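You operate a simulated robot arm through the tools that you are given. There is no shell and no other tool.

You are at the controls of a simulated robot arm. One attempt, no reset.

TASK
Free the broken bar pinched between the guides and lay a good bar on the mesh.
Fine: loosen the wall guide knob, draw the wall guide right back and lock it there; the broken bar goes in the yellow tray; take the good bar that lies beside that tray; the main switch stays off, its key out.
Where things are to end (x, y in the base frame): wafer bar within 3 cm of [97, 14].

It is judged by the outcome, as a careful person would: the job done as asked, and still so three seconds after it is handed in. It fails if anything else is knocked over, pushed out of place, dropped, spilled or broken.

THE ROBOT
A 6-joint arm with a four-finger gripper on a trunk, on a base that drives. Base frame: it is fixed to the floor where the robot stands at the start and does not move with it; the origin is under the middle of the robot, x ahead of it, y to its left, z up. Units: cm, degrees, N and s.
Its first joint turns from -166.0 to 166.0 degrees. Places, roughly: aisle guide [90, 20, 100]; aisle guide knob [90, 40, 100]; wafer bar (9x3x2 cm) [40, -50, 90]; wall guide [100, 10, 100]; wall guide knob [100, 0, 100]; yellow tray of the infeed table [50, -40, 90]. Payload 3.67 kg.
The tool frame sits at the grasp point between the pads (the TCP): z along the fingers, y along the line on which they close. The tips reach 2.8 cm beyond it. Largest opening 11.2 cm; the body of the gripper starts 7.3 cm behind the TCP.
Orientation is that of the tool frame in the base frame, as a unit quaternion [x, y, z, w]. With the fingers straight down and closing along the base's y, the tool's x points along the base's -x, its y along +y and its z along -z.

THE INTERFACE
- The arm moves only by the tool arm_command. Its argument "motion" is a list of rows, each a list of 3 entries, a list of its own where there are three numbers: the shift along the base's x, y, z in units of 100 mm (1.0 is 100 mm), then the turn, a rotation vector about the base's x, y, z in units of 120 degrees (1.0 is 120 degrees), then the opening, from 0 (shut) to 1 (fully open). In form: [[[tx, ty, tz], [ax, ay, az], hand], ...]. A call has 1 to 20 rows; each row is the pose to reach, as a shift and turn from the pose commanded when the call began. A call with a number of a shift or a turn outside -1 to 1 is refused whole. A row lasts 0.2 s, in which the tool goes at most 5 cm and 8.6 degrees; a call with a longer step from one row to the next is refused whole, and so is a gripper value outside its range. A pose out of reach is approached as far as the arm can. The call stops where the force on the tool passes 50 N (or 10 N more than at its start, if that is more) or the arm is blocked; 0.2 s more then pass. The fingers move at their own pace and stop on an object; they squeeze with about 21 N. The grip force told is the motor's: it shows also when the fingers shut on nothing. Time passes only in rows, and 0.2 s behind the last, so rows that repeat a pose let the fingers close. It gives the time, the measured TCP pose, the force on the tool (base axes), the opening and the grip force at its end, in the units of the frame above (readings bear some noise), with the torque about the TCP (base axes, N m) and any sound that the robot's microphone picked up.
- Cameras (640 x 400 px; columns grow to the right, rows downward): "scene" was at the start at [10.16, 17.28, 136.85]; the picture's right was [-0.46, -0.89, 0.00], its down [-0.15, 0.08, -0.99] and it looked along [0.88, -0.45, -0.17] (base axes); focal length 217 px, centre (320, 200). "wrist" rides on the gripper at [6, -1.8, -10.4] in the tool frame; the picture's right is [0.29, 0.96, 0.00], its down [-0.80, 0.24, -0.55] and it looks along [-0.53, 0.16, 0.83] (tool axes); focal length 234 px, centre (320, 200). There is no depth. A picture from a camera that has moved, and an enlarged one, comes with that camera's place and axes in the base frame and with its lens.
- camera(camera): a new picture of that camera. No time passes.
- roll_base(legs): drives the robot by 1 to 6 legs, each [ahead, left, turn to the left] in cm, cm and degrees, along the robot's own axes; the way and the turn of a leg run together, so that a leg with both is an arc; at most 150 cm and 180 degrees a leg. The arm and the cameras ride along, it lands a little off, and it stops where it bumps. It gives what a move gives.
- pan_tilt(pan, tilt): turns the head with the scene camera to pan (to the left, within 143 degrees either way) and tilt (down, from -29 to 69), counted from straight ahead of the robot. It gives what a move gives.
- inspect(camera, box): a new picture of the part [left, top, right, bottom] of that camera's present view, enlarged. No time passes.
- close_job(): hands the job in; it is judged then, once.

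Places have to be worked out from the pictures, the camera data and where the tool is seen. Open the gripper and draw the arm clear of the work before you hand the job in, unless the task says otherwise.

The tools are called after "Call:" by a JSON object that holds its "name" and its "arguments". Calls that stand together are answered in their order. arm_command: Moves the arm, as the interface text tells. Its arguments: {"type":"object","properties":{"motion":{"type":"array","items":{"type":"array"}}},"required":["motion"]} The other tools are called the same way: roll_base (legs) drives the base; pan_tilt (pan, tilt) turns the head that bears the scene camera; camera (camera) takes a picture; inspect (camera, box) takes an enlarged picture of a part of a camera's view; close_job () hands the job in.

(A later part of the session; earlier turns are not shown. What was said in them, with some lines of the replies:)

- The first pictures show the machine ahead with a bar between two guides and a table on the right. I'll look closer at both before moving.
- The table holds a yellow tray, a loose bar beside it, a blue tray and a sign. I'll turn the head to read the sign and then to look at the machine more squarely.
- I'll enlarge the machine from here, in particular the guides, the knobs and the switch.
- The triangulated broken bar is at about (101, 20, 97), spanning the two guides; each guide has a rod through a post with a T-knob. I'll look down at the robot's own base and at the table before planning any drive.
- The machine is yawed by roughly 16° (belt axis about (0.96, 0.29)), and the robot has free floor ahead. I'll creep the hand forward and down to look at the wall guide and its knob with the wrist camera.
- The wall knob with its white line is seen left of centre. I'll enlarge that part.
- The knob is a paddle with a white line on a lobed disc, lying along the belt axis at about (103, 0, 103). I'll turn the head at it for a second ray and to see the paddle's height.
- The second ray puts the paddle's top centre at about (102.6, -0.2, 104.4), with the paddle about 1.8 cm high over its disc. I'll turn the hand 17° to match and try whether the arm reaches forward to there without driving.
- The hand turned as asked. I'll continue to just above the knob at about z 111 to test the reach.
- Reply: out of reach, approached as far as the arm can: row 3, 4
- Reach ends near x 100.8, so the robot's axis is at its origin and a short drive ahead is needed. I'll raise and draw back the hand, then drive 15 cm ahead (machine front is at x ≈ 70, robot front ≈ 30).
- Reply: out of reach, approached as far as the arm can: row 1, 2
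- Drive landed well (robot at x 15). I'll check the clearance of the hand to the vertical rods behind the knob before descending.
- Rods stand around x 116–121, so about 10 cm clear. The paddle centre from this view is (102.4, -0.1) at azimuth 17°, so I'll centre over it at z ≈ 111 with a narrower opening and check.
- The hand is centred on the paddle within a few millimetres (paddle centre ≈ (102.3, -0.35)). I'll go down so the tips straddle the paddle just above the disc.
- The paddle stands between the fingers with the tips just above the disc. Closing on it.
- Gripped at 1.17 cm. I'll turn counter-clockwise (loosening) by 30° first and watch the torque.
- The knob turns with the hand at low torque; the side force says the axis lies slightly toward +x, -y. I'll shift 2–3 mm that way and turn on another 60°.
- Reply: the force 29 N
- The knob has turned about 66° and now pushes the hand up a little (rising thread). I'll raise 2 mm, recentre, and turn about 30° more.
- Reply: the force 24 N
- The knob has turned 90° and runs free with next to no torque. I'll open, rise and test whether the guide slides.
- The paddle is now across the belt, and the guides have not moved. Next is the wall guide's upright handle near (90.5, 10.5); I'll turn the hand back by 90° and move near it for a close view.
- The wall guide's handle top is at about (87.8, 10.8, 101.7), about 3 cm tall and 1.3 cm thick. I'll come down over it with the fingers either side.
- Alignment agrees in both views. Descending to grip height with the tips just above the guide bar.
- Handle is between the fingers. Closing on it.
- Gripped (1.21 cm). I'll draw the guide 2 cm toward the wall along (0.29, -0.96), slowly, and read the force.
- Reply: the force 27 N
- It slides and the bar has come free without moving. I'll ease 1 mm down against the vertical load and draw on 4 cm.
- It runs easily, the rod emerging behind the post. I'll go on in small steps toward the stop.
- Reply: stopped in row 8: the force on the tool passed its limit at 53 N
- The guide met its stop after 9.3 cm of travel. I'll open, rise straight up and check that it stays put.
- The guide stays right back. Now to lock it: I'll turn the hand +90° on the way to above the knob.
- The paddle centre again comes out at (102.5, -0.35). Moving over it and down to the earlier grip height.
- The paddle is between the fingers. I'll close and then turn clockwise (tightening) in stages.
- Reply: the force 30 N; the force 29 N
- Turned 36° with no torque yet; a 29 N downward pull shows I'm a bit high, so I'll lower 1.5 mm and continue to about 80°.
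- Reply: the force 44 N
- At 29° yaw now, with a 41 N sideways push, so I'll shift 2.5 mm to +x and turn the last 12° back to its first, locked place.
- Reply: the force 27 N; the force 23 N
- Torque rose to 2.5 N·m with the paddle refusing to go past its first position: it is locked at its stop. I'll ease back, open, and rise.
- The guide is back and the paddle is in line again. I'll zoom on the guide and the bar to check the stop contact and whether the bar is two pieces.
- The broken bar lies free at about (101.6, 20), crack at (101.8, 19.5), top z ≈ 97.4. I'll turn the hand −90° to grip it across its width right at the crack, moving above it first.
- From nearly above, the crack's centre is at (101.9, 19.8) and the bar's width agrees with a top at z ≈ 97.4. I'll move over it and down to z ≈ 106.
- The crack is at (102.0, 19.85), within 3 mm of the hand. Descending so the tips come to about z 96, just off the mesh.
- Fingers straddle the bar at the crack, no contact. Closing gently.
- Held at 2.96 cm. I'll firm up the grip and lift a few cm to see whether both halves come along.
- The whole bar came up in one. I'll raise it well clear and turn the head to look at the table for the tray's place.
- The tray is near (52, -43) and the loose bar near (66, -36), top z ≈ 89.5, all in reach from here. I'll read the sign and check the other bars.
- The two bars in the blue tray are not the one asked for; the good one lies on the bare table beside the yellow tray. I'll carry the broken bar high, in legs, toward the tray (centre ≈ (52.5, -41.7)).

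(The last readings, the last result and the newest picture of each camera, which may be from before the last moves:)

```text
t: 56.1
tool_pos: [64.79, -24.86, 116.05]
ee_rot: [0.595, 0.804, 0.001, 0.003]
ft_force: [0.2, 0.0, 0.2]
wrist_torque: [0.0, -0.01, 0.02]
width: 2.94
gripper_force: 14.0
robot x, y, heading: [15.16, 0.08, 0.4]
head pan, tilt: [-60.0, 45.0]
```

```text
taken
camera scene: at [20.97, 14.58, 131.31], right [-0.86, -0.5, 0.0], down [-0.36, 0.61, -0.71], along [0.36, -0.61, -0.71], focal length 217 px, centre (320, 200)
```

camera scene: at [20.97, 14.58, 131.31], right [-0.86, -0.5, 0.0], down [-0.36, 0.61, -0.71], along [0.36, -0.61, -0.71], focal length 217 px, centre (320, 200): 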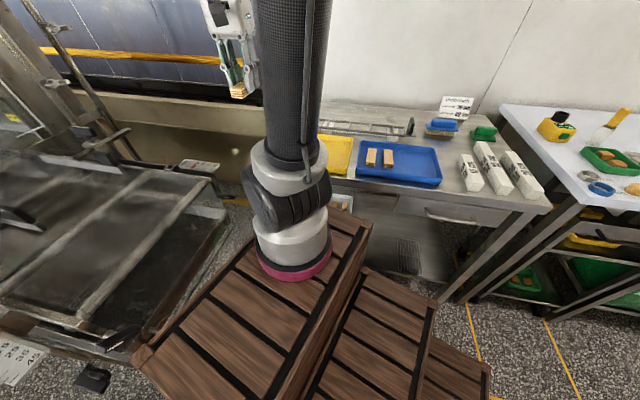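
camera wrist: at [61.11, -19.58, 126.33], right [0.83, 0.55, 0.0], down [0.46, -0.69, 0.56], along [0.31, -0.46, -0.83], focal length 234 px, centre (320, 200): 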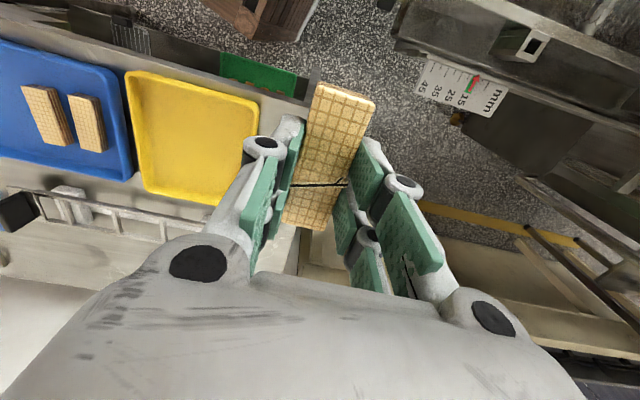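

Both views agree on the tray's centre at about (52.3, -42.3). Continuing to above it.

Call:
{"name": "arm_command", "arguments": {"motion": [[[-0.16, -0.25, 0], [0, 0, 0], 0], [[-0.32, -0.5, 0], [0, 0, 0], 0], [[-0.48, -0.75, 0], [0, 0, 0], 0], [[-0.65, -1.0, 0], [0, 0, 0], 0]]}}

Call:
{"name": "arm_command", "arguments": {"motion": [[[-0.16, -0.25, 0], [0, 0, 0], 0], [[-0.32, -0.5, -0.1], [0, 0, 0], 0], [[-0.48, -0.75, -0.3], [0, 0, 0], 0], [[-0.58, -0.81, -0.6], [0, 0, 0], 0]]}}

Call:
{"name": "camera", "arguments": {"camera": "wrist"}}

Call:
{"name": "camera", "arguments": {"camera": "scene"}}

```text
t: 57.1
tool_pos: [58.66, -34.91, 115.8]
ee_rot: [0.596, 0.803, 0.001, 0.003]
ft_force: [-0.4, -0.1, 0.1]
wrist_torque: [-0.04, -0.01, 0.0]
width: 2.93
gripper_force: 13.8
robot x, y, heading: [15.14, -0.03, 0.2]
head pan, tilt: [-60.0, 45.0]
```

```text
t: 58.1
tool_pos: [52.65, -43.27, 109.82]
ee_rot: [0.595, 0.803, 0.001, 0.003]
ft_force: [0.5, -0.4, -0.2]
wrist_torque: [-0.04, -0.01, 0.01]
width: 2.94
gripper_force: 14.0
robot x, y, heading: [14.93, 0.17, 0.2]
head pan, tilt: [-60.0, 45.0]
```

```text
taken
camera wrist: at [49.06, -37.93, 120.21], right [0.83, 0.55, 0.0], down [0.46, -0.69, 0.56], along [0.31, -0.46, -0.83], focal length 234 px, centre (320, 200)
```

wrist: 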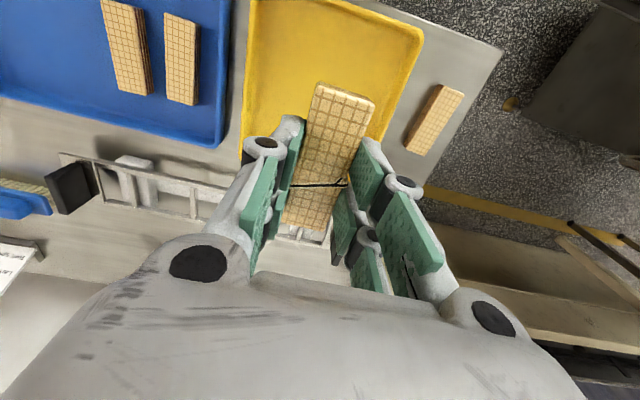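

```text
taken
camera scene: at [20.97, 14.59, 131.31], right [-0.86, -0.5, 0.0], down [-0.36, 0.61, -0.71], along [0.36, -0.61, -0.71], focal length 217 px, centre (320, 200)
```

scene: 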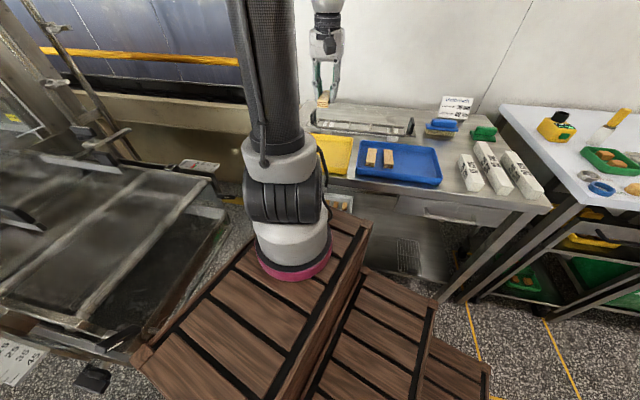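

Tray centre re-measured at about (52.3, -43); the bar hangs well inside it. Lowering in stages.

Call:
{"name": "arm_command", "arguments": {"motion": [[[0, 0, -0.35], [0, 0, 0], 0], [[0, 0, -0.7], [0, 0, 0], 0], [[0, 0, -1.0], [0, 0, 0], 0]]}}

Call:
{"name": "arm_command", "arguments": {"motion": [[[0, 0, -0.2], [0, 0, 0], 0], [[0, 0, -0.4], [0, 0, 0], 0], [[0, 0, -0.55], [0, 0, 0], 0]]}}

Call:
{"name": "camera", "arguments": {"camera": "wrist"}}

Call:
{"name": "inspect", "arguments": {"camera": "scene", "box": [280, 80, 400, 190]}}

```text
t: 58.9
tool_pos: [52.99, -43.11, 99.48]
ee_rot: [0.596, 0.803, 0.001, 0.003]
ft_force: [-0.6, 0.9, 0.4]
wrist_torque: [-0.02, -0.01, 0.01]
width: 2.94
gripper_force: 14.1
robot x, y, heading: [14.8, 0.14, 0.3]
head pan, tilt: [-60.0, 45.0]
```

```text
t: 59.7
tool_pos: [52.95, -42.79, 94.43]
ee_rot: [0.595, 0.804, 0.001, 0.003]
ft_force: [0.4, -0.1, -0.3]
wrist_torque: [0.03, 0.01, 0.0]
width: 2.94
gripper_force: 14.3
robot x, y, heading: [14.95, 0.05, 0.3]
head pan, tilt: [-60.0, 45.0]
```

```text
taken
camera wrist: at [49.13, -37.65, 104.7], right [0.83, 0.55, 0.0], down [0.46, -0.69, 0.56], along [0.31, -0.46, -0.83], focal length 234 px, centre (320, 200)
```

wrist: 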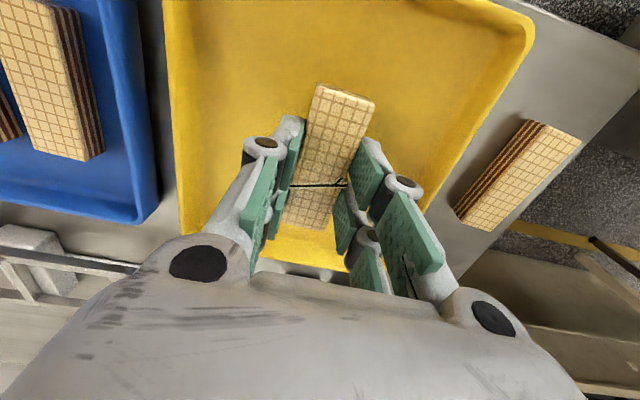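

```text
3.64 times, centred on (340, 135) of scene
camera zoom: at [20.97, 14.57, 131.31], right [-0.86, -0.5, 0.0], down [-0.36, 0.61, -0.71], along [0.36, -0.61, -0.71], focal length 789 px, centre (247, 436)
```

zoom: 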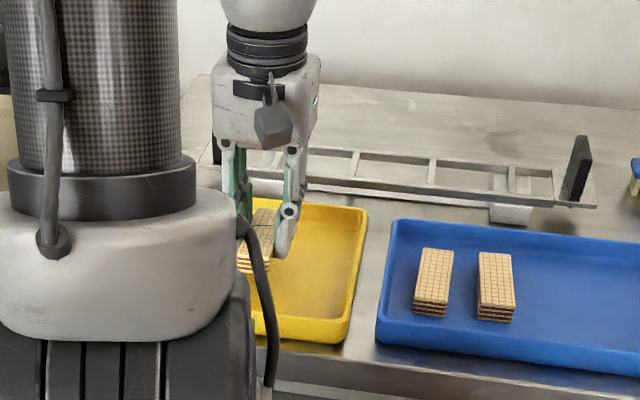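

The bar hangs a few cm above the tray floor. Lowering slowly and watching the force.

Call:
{"name": "arm_command", "arguments": {"motion": [[[0, 0, -0.05], [0, 0, 0], 0], [[0, 0, -0.1], [0, 0, 0], 0], [[0, 0, -0.15], [0, 0, 0], 0]]}}

Call:
{"name": "arm_command", "arguments": {"motion": [[[0, 0, -0.025], [0, 0, 0], 0], [[0, 0, -0.05], [0, 0, 0], 0]]}}

Call:
{"name": "arm_command", "arguments": {"motion": [[[0, 0, -0.025], [0, 0, 0], 0], [[0, 0, -0.05], [0, 0, 0], 0]]}}

```text
t: 60.5
tool_pos: [52.71, -42.9, 93.02]
ee_rot: [0.595, 0.804, 0.001, 0.003]
ft_force: [0.3, -0.4, -0.4]
wrist_torque: [0.03, 0.01, 0.02]
width: 2.96
gripper_force: 14.1
robot x, y, heading: [14.97, 0.21, 0.3]
head pan, tilt: [-60.0, 45.0]
```

```text
t: 61.1
tool_pos: [52.58, -42.95, 92.47]
ee_rot: [0.596, 0.803, 0.001, 0.003]
ft_force: [-0.1, -0.5, 0.2]
wrist_torque: [0.03, 0.0, 0.01]
width: 2.93
gripper_force: 14.5
robot x, y, heading: [15.63, -0.09, 0.2]
head pan, tilt: [-60.0, 45.0]
```

```text
t: 61.7
tool_pos: [52.8, -42.81, 91.91]
ee_rot: [0.596, 0.803, 0.002, 0.003]
ft_force: [0.6, 1.3, -1.5]
wrist_torque: [0.02, 0.01, 0.0]
width: 2.94
gripper_force: 14.4
robot x, y, heading: [15.03, 0.17, 0.3]
head pan, tilt: [-60.0, 45.0]
```

No contact yet at TCP z 91.9. Continuing in 3–4 mm steps.

Call:
{"name": "arm_command", "arguments": {"motion": [[[0, 0, -0.02], [0, 0, 0], 0], [[0, 0, -0.03], [0, 0, 0], 0]]}}

Call:
{"name": "inspect", "arguments": {"camera": "scene", "box": [310, 110, 370, 170]}}

Call:
{"name": "camera", "arguments": {"camera": "wrist"}}

```text
t: 62.3
tool_pos: [52.71, -42.96, 91.78]
ee_rot: [0.595, 0.804, 0.0, 0.004]
ft_force: [4.9, 1.2, 11.4]
wrist_torque: [0.04, -0.15, 0.0]
width: 2.98
gripper_force: 14.1
robot x, y, heading: [15.0, -0.02, 0.1]
head pan, tilt: [-60.0, 45.0]
```

```text
6.67 times, centred on (340, 140) of scene
camera zoom: at [20.98, 14.6, 131.31], right [-0.86, -0.5, 0.0], down [-0.36, 0.61, -0.71], along [0.36, -0.61, -0.71], focal length 1446 px, centre (187, 600)
```

zoom: 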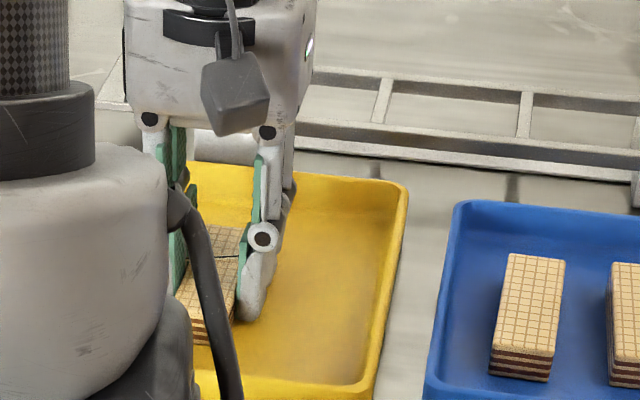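

```text
taken
camera wrist: at [49.07, -37.66, 101.99], right [0.83, 0.55, 0.0], down [0.46, -0.69, 0.56], along [0.31, -0.46, -0.83], focal length 234 px, centre (320, 200)
```

wrist: 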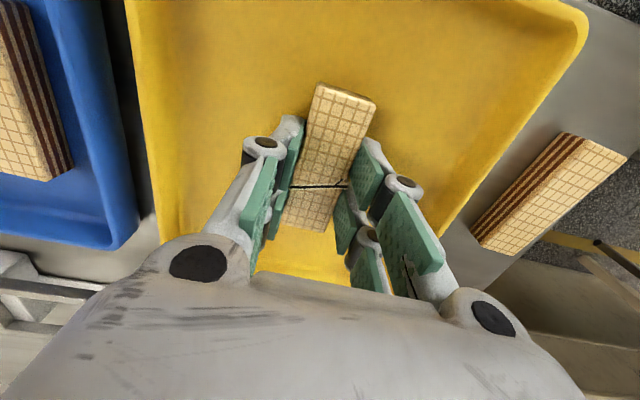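

Touchdown on the tray floor (11 N). Opening and rising.

Call:
{"name": "arm_command", "arguments": {"motion": [[[0, 0, 0], [0, 0, 0], 0.3], [[0, 0, 0], [0, 0, 0], 0.4], [[0, 0, 0], [0, 0, 0], 0.45], [[0, 0, 0.2], [0, 0, 0], 0.45], [[0, 0, 0.5], [0, 0, 0], 0.45], [[0, 0, 0.9], [0, 0, 0], 0.45]]}}

Call:
{"name": "camera", "arguments": {"camera": "wrist"}}

```text
t: 63.7
tool_pos: [52.93, -43.12, 100.61]
ee_rot: [0.597, 0.802, 0.0, 0.003]
ft_force: [-0.5, -0.9, 0.1]
wrist_torque: [0.03, -0.01, 0.04]
width: 5.04
gripper_force: 0.0
robot x, y, heading: [15.23, 0.28, 0.3]
head pan, tilt: [-60.0, 45.0]
```

```text
taken
camera wrist: at [49.39, -37.87, 110.91], right [0.83, 0.55, 0.0], down [0.46, -0.69, 0.56], along [0.31, -0.46, -0.83], focal length 234 px, centre (320, 200)
```

wrist: 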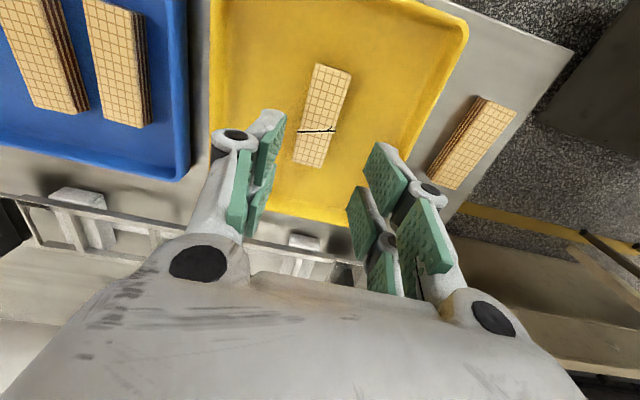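

The broken bar lies flat inside the yellow tray. Now I'll look closely at the good bar on the table.

Call:
{"name": "inspect", "arguments": {"camera": "wrist", "box": [400, 70, 540, 210]}}

```text
2.86 times, centred on (470, 140) of wrist
camera zoom: at [49.39, -37.87, 110.91], right [0.83, 0.55, 0.0], down [0.46, -0.69, 0.56], along [0.31, -0.46, -0.83], focal length 669 px, centre (-109, 371)
```

zoom: 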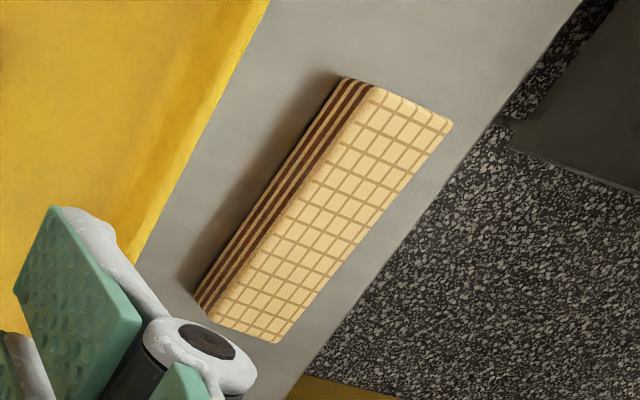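

The good bar is whole, lying at about (66.2, -37), its width along azimuth ≈ 14°, with ~2.5 cm to the tray's side. I'll move the hand over it.

Call:
{"name": "arm_command", "arguments": {"motion": [[[0.3, 0.15, 0.2], [0, 0, 0], 0.5], [[0.6, 0.3, 0.3], [0, 0, 0], 0.5], [[1.0, 0.45, 0.3], [0, 0, 0], 0.5]]}}

Call:
{"name": "arm_command", "arguments": {"motion": [[[0.2, 0.1, 0], [0, 0, 0], 0.45], [[0.34, 0.16, 0], [0, 0, 0], 0.45]]}}

Call:
{"name": "camera", "arguments": {"camera": "wrist"}}

Call:
{"name": "inspect", "arguments": {"camera": "wrist", "box": [230, 30, 420, 200]}}

```text
t: 64.5
tool_pos: [62.85, -38.55, 103.43]
ee_rot: [0.596, 0.803, 0.001, 0.003]
ft_force: [0.0, 0.2, 0.0]
wrist_torque: [0.02, -0.06, -0.02]
width: 5.58
gripper_force: 0.1
robot x, y, heading: [14.72, 0.25, 0.1]
head pan, tilt: [-60.0, 45.0]
```

```text
t: 65.1
tool_pos: [66.27, -36.84, 103.62]
ee_rot: [0.595, 0.803, 0.001, 0.003]
ft_force: [-0.3, 0.1, -0.4]
wrist_torque: [-0.06, 0.01, -0.06]
width: 5.05
gripper_force: 0.1
robot x, y, heading: [15.1, 0.18, -0.2]
head pan, tilt: [-60.0, 45.0]
```

```text
taken
camera wrist: at [62.65, -31.61, 113.84], right [0.83, 0.55, 0.0], down [0.46, -0.69, 0.56], along [0.31, -0.46, -0.83], focal length 234 px, centre (320, 200)
```

wrist: 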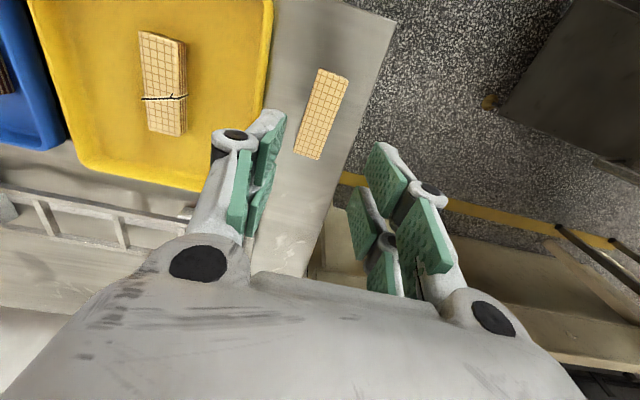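

```text
2.35 times, centred on (325, 115) of wrist
camera zoom: at [62.65, -31.61, 113.84], right [0.83, 0.55, 0.0], down [0.46, -0.69, 0.56], along [0.31, -0.46, -0.83], focal length 551 px, centre (308, 400)
```

zoom: 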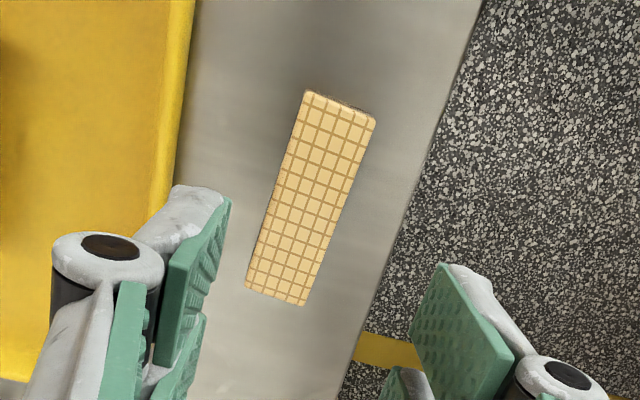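

The bar's centre comes out at (66.1, -36.9), 2.5° off the hand's yaw. I'll correct the yaw and descend in two stages.

Call:
{"name": "arm_command", "arguments": {"motion": [[[-0.01, -0.01, -0.3], [0, 0, -0.02], 0.45], [[-0.01, -0.01, -0.6], [0, 0, -0.02], 0.45], [[-0.01, -0.01, -0.9], [0, 0, -0.02], 0.45]]}}

Call:
{"name": "camera", "arguments": {"camera": "wrist"}}

Call:
{"name": "inspect", "arguments": {"camera": "scene", "box": [200, 80, 360, 200]}}

```text
t: 65.9
tool_pos: [65.83, -36.87, 94.63]
ee_rot: [0.612, 0.791, 0.001, 0.003]
ft_force: [0.4, -0.3, 0.7]
wrist_torque: [-0.01, -0.04, 0.01]
width: 5.03
gripper_force: 0.1
robot x, y, heading: [15.22, 0.0, 0.3]
head pan, tilt: [-60.0, 45.0]
```

```text
taken
camera wrist: at [62.53, -31.51, 104.97], right [0.86, 0.52, 0.0], down [0.43, -0.71, 0.56], along [0.29, -0.48, -0.83], focal length 234 px, centre (320, 200)
```

wrist: 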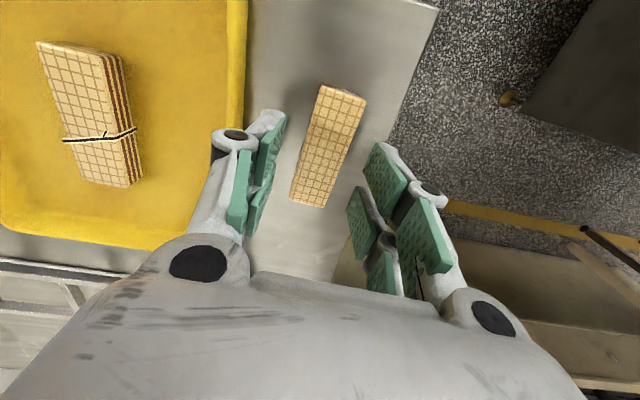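

```text
3.33 times, centred on (280, 140) of scene
camera zoom: at [20.96, 14.58, 131.31], right [-0.86, -0.5, 0.0], down [-0.36, 0.61, -0.71], along [0.36, -0.61, -0.71], focal length 723 px, centre (453, 400)
```

zoom: 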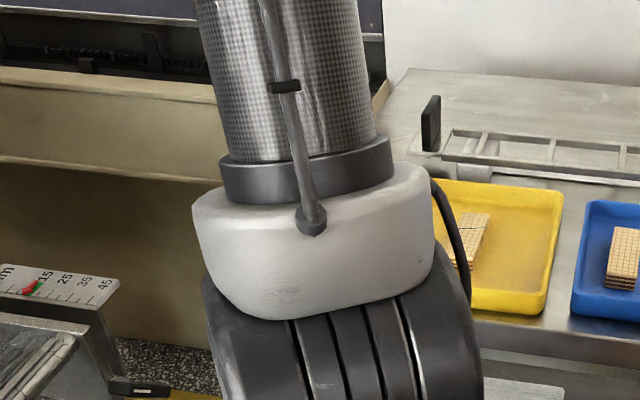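

Aligned within a few mm. Descending to grip height (tips ~0.6 cm above the table).

Call:
{"name": "arm_command", "arguments": {"motion": [[[0, 0.03, -0.15], [0, 0, 0], 0.45], [[0, 0.03, -0.28], [0, 0, 0], 0.45], [[0, 0.03, -0.34], [0, 0, 0], 0.45]]}}

Call:
{"name": "camera", "arguments": {"camera": "wrist"}}

```text
t: 66.7
tool_pos: [65.95, -36.51, 91.22]
ee_rot: [0.612, 0.79, 0.001, 0.003]
ft_force: [0.2, 0.1, 0.7]
wrist_torque: [-0.04, 0.01, 0.0]
width: 5.04
gripper_force: 0.1
robot x, y, heading: [15.09, 0.33, 0.3]
head pan, tilt: [-60.0, 45.0]
```

```text
taken
camera wrist: at [62.51, -31.12, 101.45], right [0.85, 0.52, 0.0], down [0.43, -0.71, 0.56], along [0.29, -0.48, -0.83], focal length 234 px, centre (320, 200)
```

wrist: 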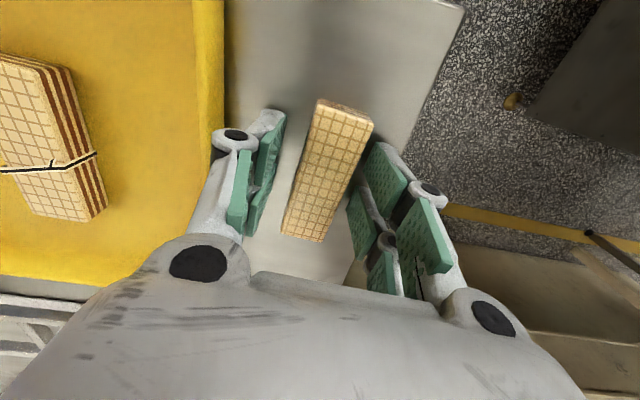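

The bar is between the fingers, about 2–3 mm toward the far pad; I'll shift that much and close.

Call:
{"name": "arm_command", "arguments": {"motion": [[[0.02, 0.005, 0], [0, 0, 0], 0.45], [[0.02, 0.005, 0], [0, 0, 0], 0.35], [[0.02, 0.005, 0], [0, 0, 0], 0.25], [[0.02, 0.005, 0], [0, 0, 0], 0.15], [[0.02, 0.005, 0], [0, 0, 0], 0.1], [[0.02, 0.005, 0], [0, 0, 0], 0.0]]}}

Call:
{"name": "arm_command", "arguments": {"motion": [[[0, 0, 0.1], [0, 0, 0], 0], [[0, 0, 0.3], [0, 0, 0], 0], [[0, 0, 0.5], [0, 0, 0], 0]]}}

Call:
{"name": "camera", "arguments": {"camera": "wrist"}}

```text
t: 68.1
tool_pos: [66.11, -36.52, 91.27]
ee_rot: [0.613, 0.79, 0.001, 0.004]
ft_force: [-0.9, -0.5, 0.8]
wrist_torque: [-0.04, 0.0, 0.0]
width: 2.97
gripper_force: 13.9
robot x, y, heading: [15.36, -0.01, 0.2]
head pan, tilt: [-60.0, 45.0]
```

```text
t: 68.9
tool_pos: [66.19, -36.71, 96.31]
ee_rot: [0.612, 0.791, 0.001, 0.003]
ft_force: [0.3, 0.3, -0.2]
wrist_torque: [-0.02, 0.02, -0.03]
width: 2.94
gripper_force: 13.8
robot x, y, heading: [14.7, 0.27, 0.1]
head pan, tilt: [-60.0, 45.0]
```

```text
taken
camera wrist: at [62.82, -31.32, 106.55], right [0.85, 0.52, 0.0], down [0.43, -0.71, 0.56], along [0.29, -0.48, -0.83], focal length 234 px, centre (320, 200)
```

wrist: 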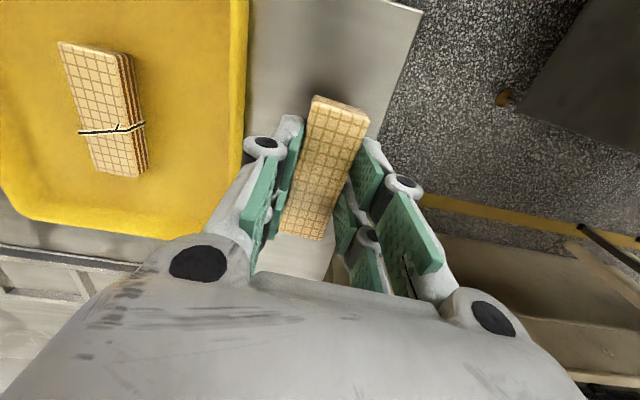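

The good bar is held securely and level. I'll lift high and carry it back along the same route toward the mesh.

Call:
{"name": "arm_command", "arguments": {"motion": [[[0, 0, 0.35], [0, 0, 0], 0], [[0, 0, 0.7], [0, 0, 0], 0], [[0, 0, 1.0], [0, 0, 0], 0]]}}

Call:
{"name": "arm_command", "arguments": {"motion": [[[0, 0.1, 0.3], [0, 0, 0], 0], [[0, 0.3, 0.6], [0, 0, 0], 0], [[0.05, 0.6, 0.9], [0, 0, 0], 0], [[0.1, 1.0, 1.0], [0, 0, 0.01], 0]]}}

Call:
{"name": "arm_command", "arguments": {"motion": [[[0.08, 0.25, 0], [0, 0, 0], 0], [[0.16, 0.5, 0], [0, 0, 0], 0], [[0.25, 0.75, 0], [0, 0, 0], 0], [[0.35, 1.0, 0], [0, 0, 0], 0]]}}

Call:
{"name": "arm_command", "arguments": {"motion": [[[0.15, 0.25, 0], [0, 0, 0], 0], [[0.3, 0.5, 0], [0, 0, 0], 0], [[0.45, 0.75, 0], [0, 0, 0], 0], [[0.6, 1.0, 0], [0, 0, 0], 0]]}}

Call:
{"name": "arm_command", "arguments": {"motion": [[[0.25, 0.25, 0], [0, 0, 0], 0], [[0.5, 0.5, 0], [0, 0, 0], 0], [[0.75, 0.75, 0], [0, 0, 0], 0], [[1.0, 1.0, 0], [0, 0, 0], 0]]}}

Call:
{"name": "pan_tilt", "arguments": {"pan": -8, "tilt": 20}}

Call:
{"name": "camera", "arguments": {"camera": "wrist"}}

Call:
{"name": "camera", "arguments": {"camera": "scene"}}

```text
t: 69.7
tool_pos: [66.29, -36.94, 106.23]
ee_rot: [0.612, 0.791, 0.001, 0.002]
ft_force: [0.2, -0.1, -0.9]
wrist_torque: [0.02, 0.0, 0.02]
width: 2.96
gripper_force: 13.7
robot x, y, heading: [15.03, 0.13, 0.1]
head pan, tilt: [-60.0, 45.0]
```

```text
t: 70.7
tool_pos: [67.06, -26.63, 116.31]
ee_rot: [0.605, 0.797, 0.0, 0.003]
ft_force: [0.2, -0.2, -0.6]
wrist_torque: [0.01, 0.04, 0.03]
width: 2.93
gripper_force: 13.5
robot x, y, heading: [14.95, 0.22, 0.2]
head pan, tilt: [-60.0, 45.0]
```

```text
t: 71.7
tool_pos: [70.84, -16.5, 116.19]
ee_rot: [0.604, 0.797, 0.001, 0.003]
ft_force: [0.3, -0.3, -0.9]
wrist_torque: [0.03, 0.01, -0.02]
width: 2.95
gripper_force: 13.5
robot x, y, heading: [15.02, -0.02, 0.0]
head pan, tilt: [-60.0, 45.0]
```

```text
t: 72.7
tool_pos: [76.47, -6.71, 116.27]
ee_rot: [0.604, 0.797, 0.001, 0.004]
ft_force: [-0.7, -0.1, 0.0]
wrist_torque: [0.05, 0.01, 0.03]
width: 2.96
gripper_force: 14.2
robot x, y, heading: [15.21, -0.18, 0.1]
head pan, tilt: [-60.0, 45.0]
```

```text
t: 73.7
tool_pos: [86.69, 3.33, 116.18]
ee_rot: [0.603, 0.797, 0.001, 0.003]
ft_force: [0.7, -0.9, 0.1]
wrist_torque: [0.01, -0.06, -0.01]
width: 2.97
gripper_force: 13.7
robot x, y, heading: [15.17, 0.35, 0.1]
head pan, tilt: [-60.0, 45.0]
```

```text
t: 74.9
tool_pos: [86.79, 3.3, 116.21]
ee_rot: [0.604, 0.797, 0.001, 0.003]
ft_force: [1.4, 0.3, -0.5]
wrist_torque: [0.01, 0.06, -0.03]
width: 2.96
gripper_force: 13.9
robot x, y, heading: [15.12, 0.47, 0.4]
head pan, tilt: [-8.0, 20.0]
```

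```text
taken
camera wrist: at [83.29, 8.63, 126.44], right [0.84, 0.54, 0.0], down [0.44, -0.7, 0.56], along [0.3, -0.47, -0.83], focal length 234 px, centre (320, 200)
```

wrist: 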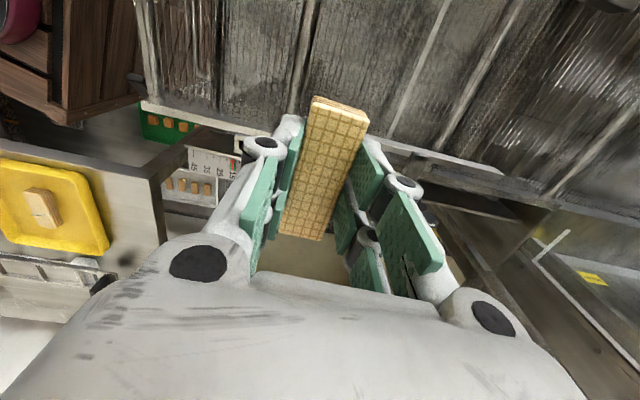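

```text
taken
camera scene: at [26.12, 20.33, 135.18], right [-0.14, -0.99, 0.0], down [-0.34, 0.05, -0.94], along [0.93, -0.13, -0.34], focal length 217 px, centre (320, 200)
```

scene: 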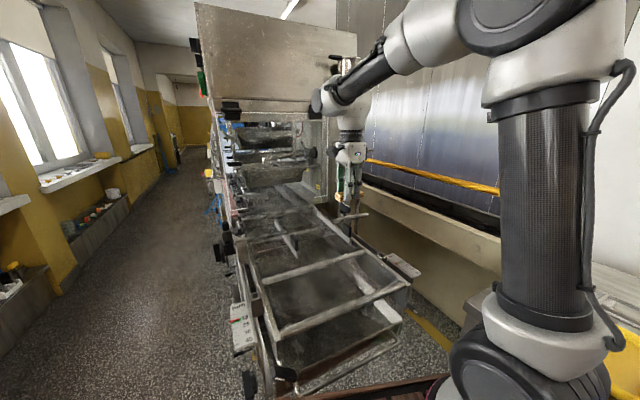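

Bar still firmly held; its centre is about 0.4 cm ahead of the TCP along its length. I'll move to above the target (TCP at about (97.1, 13.6)).

Call:
{"name": "arm_command", "arguments": {"motion": [[[0.25, 0.25, 0], [0, 0, 0], 0], [[0.5, 0.5, 0], [0, 0, 0.01], 0], [[0.75, 0.75, 0], [0, 0, 0.01], 0], [[1.0, 1.0, 0], [0, 0, 0.01], 0]]}}

Call:
{"name": "arm_command", "arguments": {"motion": [[[0.03, 0.03, -0.3], [0, 0, 0], 0], [[0.03, 0.03, -0.6], [0, 0, 0], 0], [[0.03, 0.03, -0.9], [0, 0, 0], 0]]}}

Call:
{"name": "camera", "arguments": {"camera": "wrist"}}

Call:
{"name": "inspect", "arguments": {"camera": "scene", "box": [260, 160, 380, 260]}}

```text
t: 75.9
tool_pos: [96.61, 13.32, 116.42]
ee_rot: [0.596, 0.803, 0.002, 0.003]
ft_force: [-0.4, -0.5, 1.5]
wrist_torque: [0.03, 0.0, 0.0]
width: 2.96
gripper_force: 13.9
robot x, y, heading: [15.21, 0.28, 0.2]
head pan, tilt: [-8.0, 20.0]
```

```text
t: 76.7
tool_pos: [96.79, 13.87, 107.19]
ee_rot: [0.595, 0.803, 0.001, 0.003]
ft_force: [-0.1, -0.3, -0.5]
wrist_torque: [0.02, -0.02, -0.03]
width: 2.95
gripper_force: 14.3
robot x, y, heading: [14.9, -0.07, 0.2]
head pan, tilt: [-8.0, 20.0]
```

```text
taken
camera wrist: at [93.25, 19.1, 117.53], right [0.83, 0.55, 0.0], down [0.46, -0.69, 0.56], along [0.31, -0.46, -0.83], focal length 234 px, centre (320, 200)
```

wrist: 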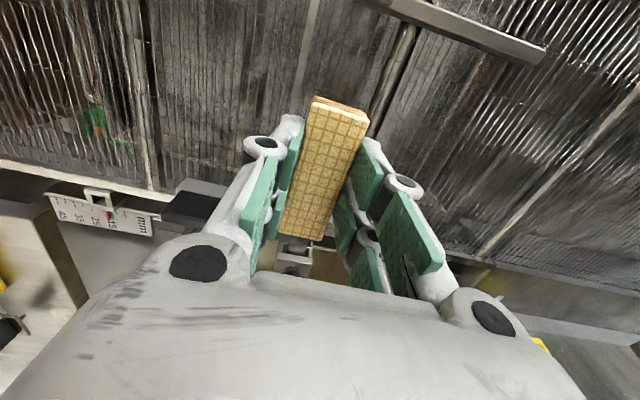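

```text
4.00 times, centred on (320, 210) of scene
camera zoom: at [26.1, 20.33, 135.18], right [-0.14, -0.99, 0.0], down [-0.34, 0.05, -0.94], along [0.93, -0.13, -0.34], focal length 868 px, centre (320, 160)
```

zoom: 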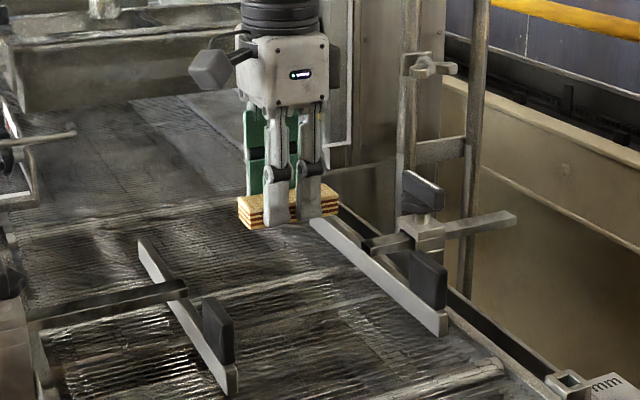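

The bar hangs over the clear lane at about (96.7, 14.2), some 4–5 cm from each guide. Lowering toward the mesh.

Call:
{"name": "arm_command", "arguments": {"motion": [[[0.02, -0.02, -0.3], [0, 0, 0], 0], [[0.02, -0.02, -0.55], [0, 0, 0], 0], [[0.02, -0.02, -0.7], [0, 0, 0], 0]]}}

Call:
{"name": "arm_command", "arguments": {"motion": [[[0, 0, -0.02], [0, 0, 0], 0], [[0, 0, -0.04], [0, 0, 0], 0]]}}

Call:
{"name": "camera", "arguments": {"camera": "wrist"}}

Call:
{"name": "inspect", "arguments": {"camera": "scene", "box": [270, 180, 370, 260]}}

```text
t: 77.5
tool_pos: [97.29, 13.47, 100.32]
ee_rot: [0.595, 0.804, 0.001, 0.003]
ft_force: [-0.9, 0.6, -0.3]
wrist_torque: [0.03, 0.03, -0.04]
width: 2.95
gripper_force: 14.0
robot x, y, heading: [15.36, 0.15, 0.2]
head pan, tilt: [-8.0, 20.0]
```

```text
t: 78.1
tool_pos: [97.25, 13.56, 99.75]
ee_rot: [0.596, 0.803, 0.001, 0.003]
ft_force: [0.4, 0.8, -1.3]
wrist_torque: [-0.02, 0.04, 0.01]
width: 2.95
gripper_force: 13.9
robot x, y, heading: [15.3, 0.03, -0.2]
head pan, tilt: [-8.0, 20.0]
```

```text
taken
camera wrist: at [93.71, 18.75, 110.12], right [0.83, 0.55, 0.0], down [0.46, -0.69, 0.56], along [0.31, -0.46, -0.83], focal length 234 px, centre (320, 200)
```

wrist: 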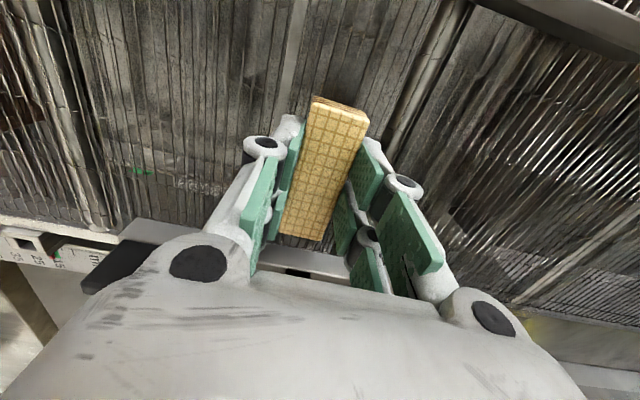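

```text
5.00 times, centred on (320, 220) of scene
camera zoom: at [26.12, 20.34, 135.18], right [-0.14, -0.99, 0.0], down [-0.34, 0.05, -0.94], along [0.93, -0.13, -0.34], focal length 1085 px, centre (320, 100)
```

zoom: 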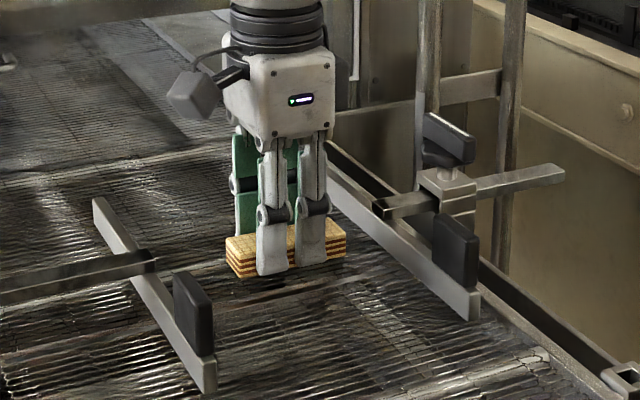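

Still in the air by roughly a centimetre. Lowering in 3 mm steps until the mesh is felt.

Call:
{"name": "arm_command", "arguments": {"motion": [[[0, 0, -0.015], [0, 0, 0], 0], [[0, 0, -0.03], [0, 0, 0], 0]]}}

Call:
{"name": "arm_command", "arguments": {"motion": [[[0, 0, -0.015], [0, 0, 0], 0], [[0, 0, -0.03], [0, 0, 0], 0]]}}

```text
t: 78.7
tool_pos: [97.28, 13.68, 99.53]
ee_rot: [0.596, 0.803, 0.002, 0.003]
ft_force: [-0.1, 0.1, -0.2]
wrist_torque: [0.01, 0.01, -0.01]
width: 2.96
gripper_force: 13.4
robot x, y, heading: [14.63, -0.31, 0.2]
head pan, tilt: [-8.0, 20.0]
```

```text
t: 79.3
tool_pos: [97.34, 13.59, 99.21]
ee_rot: [0.596, 0.803, 0.002, 0.002]
ft_force: [-0.4, 0.0, -0.8]
wrist_torque: [-0.02, -0.01, 0.02]
width: 2.94
gripper_force: 13.5
robot x, y, heading: [15.12, -0.19, 0.2]
head pan, tilt: [-8.0, 20.0]
```

No contact yet at z 99.2; next steps of 2 mm.

Call:
{"name": "arm_command", "arguments": {"motion": [[[0, 0, -0.01], [0, 0, 0], 0], [[0, 0, -0.02], [0, 0, 0], 0]]}}

Call:
{"name": "arm_command", "arguments": {"motion": [[[0, 0, -0.01], [0, 0, 0], 0], [[0, 0, -0.02], [0, 0, 0], 0]]}}

```text
t: 79.9
tool_pos: [97.25, 13.47, 98.96]
ee_rot: [0.595, 0.804, 0.001, 0.003]
ft_force: [-0.3, -0.1, -0.5]
wrist_torque: [0.0, -0.02, 0.0]
width: 2.94
gripper_force: 14.6
robot x, y, heading: [14.84, -0.13, 0.5]
head pan, tilt: [-8.0, 20.0]
```

```text
t: 80.5
tool_pos: [97.16, 13.41, 98.63]
ee_rot: [0.596, 0.803, 0.001, 0.003]
ft_force: [-0.7, -0.1, 0.4]
wrist_torque: [0.0, 0.0, 0.03]
width: 2.95
gripper_force: 13.7
robot x, y, heading: [15.1, 0.12, -0.1]
head pan, tilt: [-8.0, 20.0]
```

Call:
{"name": "arm_command", "arguments": {"motion": [[[0, 0, -0.01], [0, 0, 0], 0], [[0, 0, -0.02], [0, 0, 0], 0]]}}

Call:
{"name": "inspect", "arguments": {"camera": "scene", "box": [290, 200, 350, 240]}}

```text
t: 81.1
tool_pos: [97.3, 13.4, 98.71]
ee_rot: [0.595, 0.803, 0.001, 0.003]
ft_force: [0.5, -1.2, 7.1]
wrist_torque: [-0.09, 0.06, -0.01]
width: 2.95
gripper_force: 14.0
robot x, y, heading: [15.17, 0.1, 0.2]
head pan, tilt: [-8.0, 20.0]
```

```text
10.00 times, centred on (320, 220) of scene
camera zoom: at [26.1, 20.33, 135.18], right [-0.14, -0.99, 0.0], down [-0.34, 0.05, -0.94], along [0.93, -0.13, -0.34], focal length 2169 px, centre (320, 0)
```

zoom: 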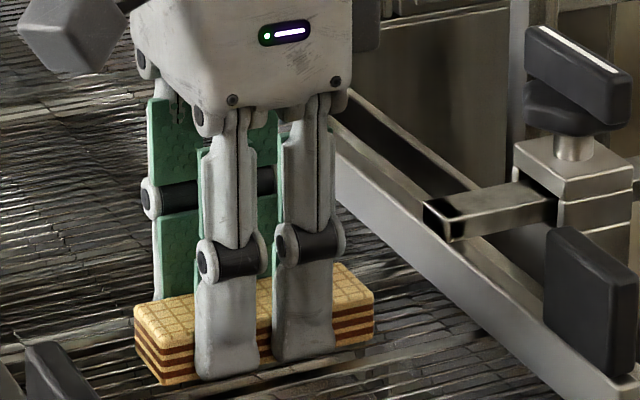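

The mesh now carries the bar (7 N up). Opening and rising straight up.

Call:
{"name": "arm_command", "arguments": {"motion": [[[0, 0, 0], [0, 0, 0], 0.3], [[0, 0, 0], [0, 0, 0], 0.4], [[0, 0, 0], [0, 0, 0], 0.45], [[0, 0, 0.2], [0, 0, 0], 0.45], [[0, 0, 0.5], [0, 0, 0], 0.45], [[0, 0, 0.9], [0, 0, 0], 0.45]]}}

Call:
{"name": "arm_command", "arguments": {"motion": [[[-0.1, 0, 0.4], [0, 0, 0], 0.45], [[-0.4, -0.1, 0.8], [0, 0, 0], 0.45], [[-0.8, -0.2, 0.9], [0, 0, 0], 0.45]]}}

Call:
{"name": "camera", "arguments": {"camera": "wrist"}}

Call:
{"name": "inspect", "arguments": {"camera": "scene", "box": [260, 160, 380, 260]}}

```text
t: 82.5
tool_pos: [97.28, 13.58, 107.73]
ee_rot: [0.595, 0.804, 0.001, 0.002]
ft_force: [1.1, 0.2, -0.8]
wrist_torque: [0.02, 0.0, 0.0]
width: 5.04
gripper_force: 0.1
robot x, y, heading: [15.12, -0.29, 0.1]
head pan, tilt: [-8.0, 20.0]
```

```text
refused: row 2 steps farther than a row can; nothing moved
```

```text
taken
camera wrist: at [93.6, 18.82, 118.06], right [0.83, 0.55, 0.0], down [0.46, -0.69, 0.56], along [0.31, -0.46, -0.83], focal length 234 px, centre (320, 200)
```

wrist: 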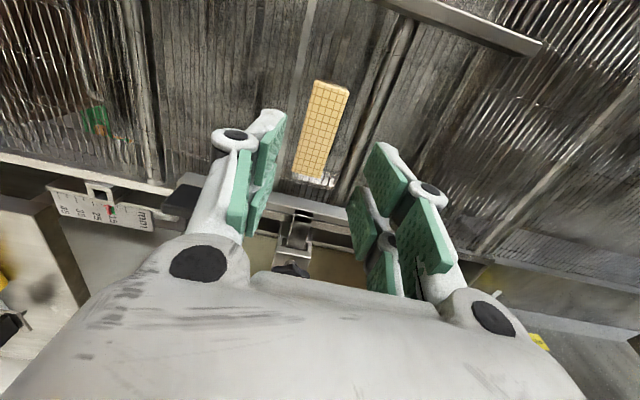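

```text
4.00 times, centred on (320, 210) of scene
camera zoom: at [26.14, 20.35, 135.18], right [-0.14, -0.99, 0.0], down [-0.34, 0.05, -0.94], along [0.93, -0.13, -0.34], focal length 868 px, centre (320, 160)
```

zoom: 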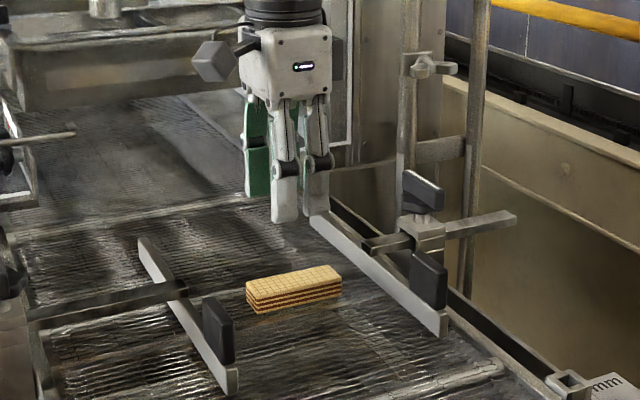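

The good bar rests at about (97.2, 13.6), well within tolerance, clear of both guides. The last retreat was refused for step size, so I'll redo it with smaller steps.

Call:
{"name": "arm_command", "arguments": {"motion": [[[0, 0, 0.4], [0, 0, 0], 0.45], [[-0.2, -0.05, 0.75], [0, 0, 0], 0.45], [[-0.5, -0.1, 1.0], [0, 0, 0], 0.45], [[-0.8, -0.15, 1.0], [0, 0, 0], 0.45], [[-1.0, -0.2, 1.0], [0, 0, 0], 0.45]]}}

Call:
{"name": "arm_command", "arguments": {"motion": [[[-0.3, -0.1, 0.3], [0, 0, 0], 0.6], [[-0.6, -0.2, 0.6], [0, 0, 0], 0.8], [[-0.9, -0.3, 0.8], [0, 0, 0], 1], [[-1.0, -0.4, 0.8], [0, 0, 0], 1]]}}

Call:
{"name": "inspect", "arguments": {"camera": "scene", "box": [220, 150, 400, 270]}}

Call:
{"name": "pan_tilt", "arguments": {"pan": -60, "tilt": 40}}

Call:
{"name": "camera", "arguments": {"camera": "scene"}}

Call:
{"name": "camera", "arguments": {"camera": "wrist"}}

```text
t: 83.7
tool_pos: [87.48, 11.43, 117.56]
ee_rot: [0.596, 0.803, 0.0, 0.002]
ft_force: [0.2, 0.1, -1.2]
wrist_torque: [-0.02, 0.03, 0.0]
width: 5.04
gripper_force: 0.0
robot x, y, heading: [15.17, -0.18, 0.4]
head pan, tilt: [-8.0, 20.0]
```

```text
t: 84.7
tool_pos: [77.28, 7.35, 125.6]
ee_rot: [0.595, 0.803, 0.001, 0.002]
ft_force: [0.7, -0.3, -0.1]
wrist_torque: [-0.03, 0.06, -0.04]
width: 11.21
gripper_force: 0.1
robot x, y, heading: [15.18, 0.06, 0.1]
head pan, tilt: [-8.0, 20.0]
```

```text
3.33 times, centred on (310, 210) of scene
camera zoom: at [26.14, 20.35, 135.18], right [-0.14, -0.99, 0.0], down [-0.34, 0.05, -0.94], along [0.93, -0.13, -0.34], focal length 723 px, centre (353, 167)
```

zoom: 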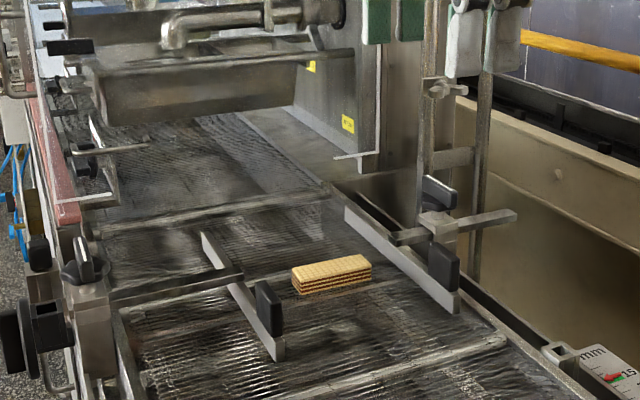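

```text
t: 85.9
tool_pos: [77.28, 7.36, 125.74]
ee_rot: [0.596, 0.803, 0.001, 0.003]
ft_force: [-0.6, 0.2, 0.4]
wrist_torque: [0.0, 0.0, 0.01]
width: 11.2
gripper_force: 0.1
robot x, y, heading: [14.61, -0.16, 0.2]
head pan, tilt: [-60.0, 40.0]
```

```text
taken
camera scene: at [21.17, 14.26, 132.04], right [-0.86, -0.5, 0.0], down [-0.32, 0.56, -0.77], along [0.39, -0.66, -0.64], focal length 217 px, centre (320, 200)
```

scene: 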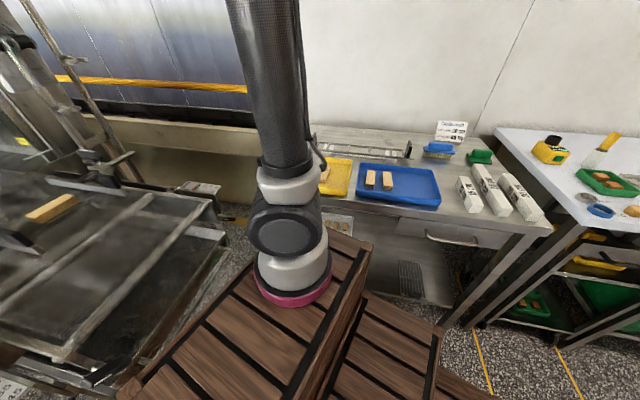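

```text
taken
camera wrist: at [73.62, 12.69, 135.99], right [0.83, 0.55, 0.0], down [0.46, -0.69, 0.56], along [0.31, -0.46, -0.83], focal length 234 px, centre (320, 200)
```

wrist: 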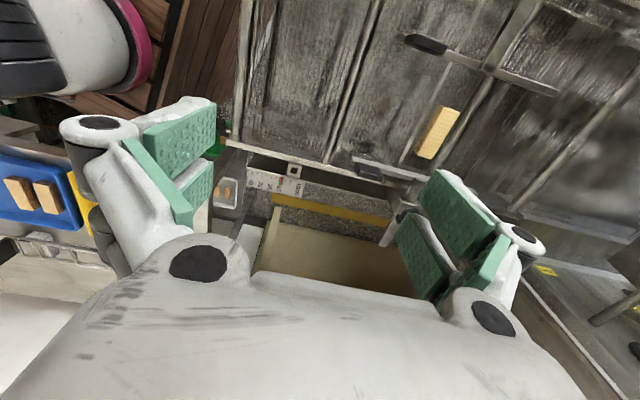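

Everything is in place: the wall guide is right back with its knob locked in line, the good bar is on the mesh and the broken one is in the yellow tray. I never touched the switch, and the hand is open and clear, so I'm handing the job in.

Call:
{"name": "close_job", "arguments": {}}

```text
The job is handed in.
```

The job is done and handed in; I've had no verdict back yet.

- **Wall guide:** I loosened its knob a quarter turn and drew the guide about 9.3 cm toward the wall until it met a hard stop. About 3 cm of rod still shows between guide and post there. I turned the knob back until it would go no further, so it should be locked, though I did not push on the guide to test it.
- **Broken bar:** it came up in one piece and lies flat in the yellow tray.
- **Good bar:** I took the one lying on the table beside the yellow tray. It rests on the mesh at about (97.2, 13.6), roughly half a centimetre from the target and clear of both guides.
- **Main switch and key:** I did not touch them, and I never saw them clearly enough to confirm their state.

I saw nothing knocked or pushed out of place, and the arm finished open and clear of the work. I drove the robot 15 cm forward at the start to reach the knob, and it is still there.
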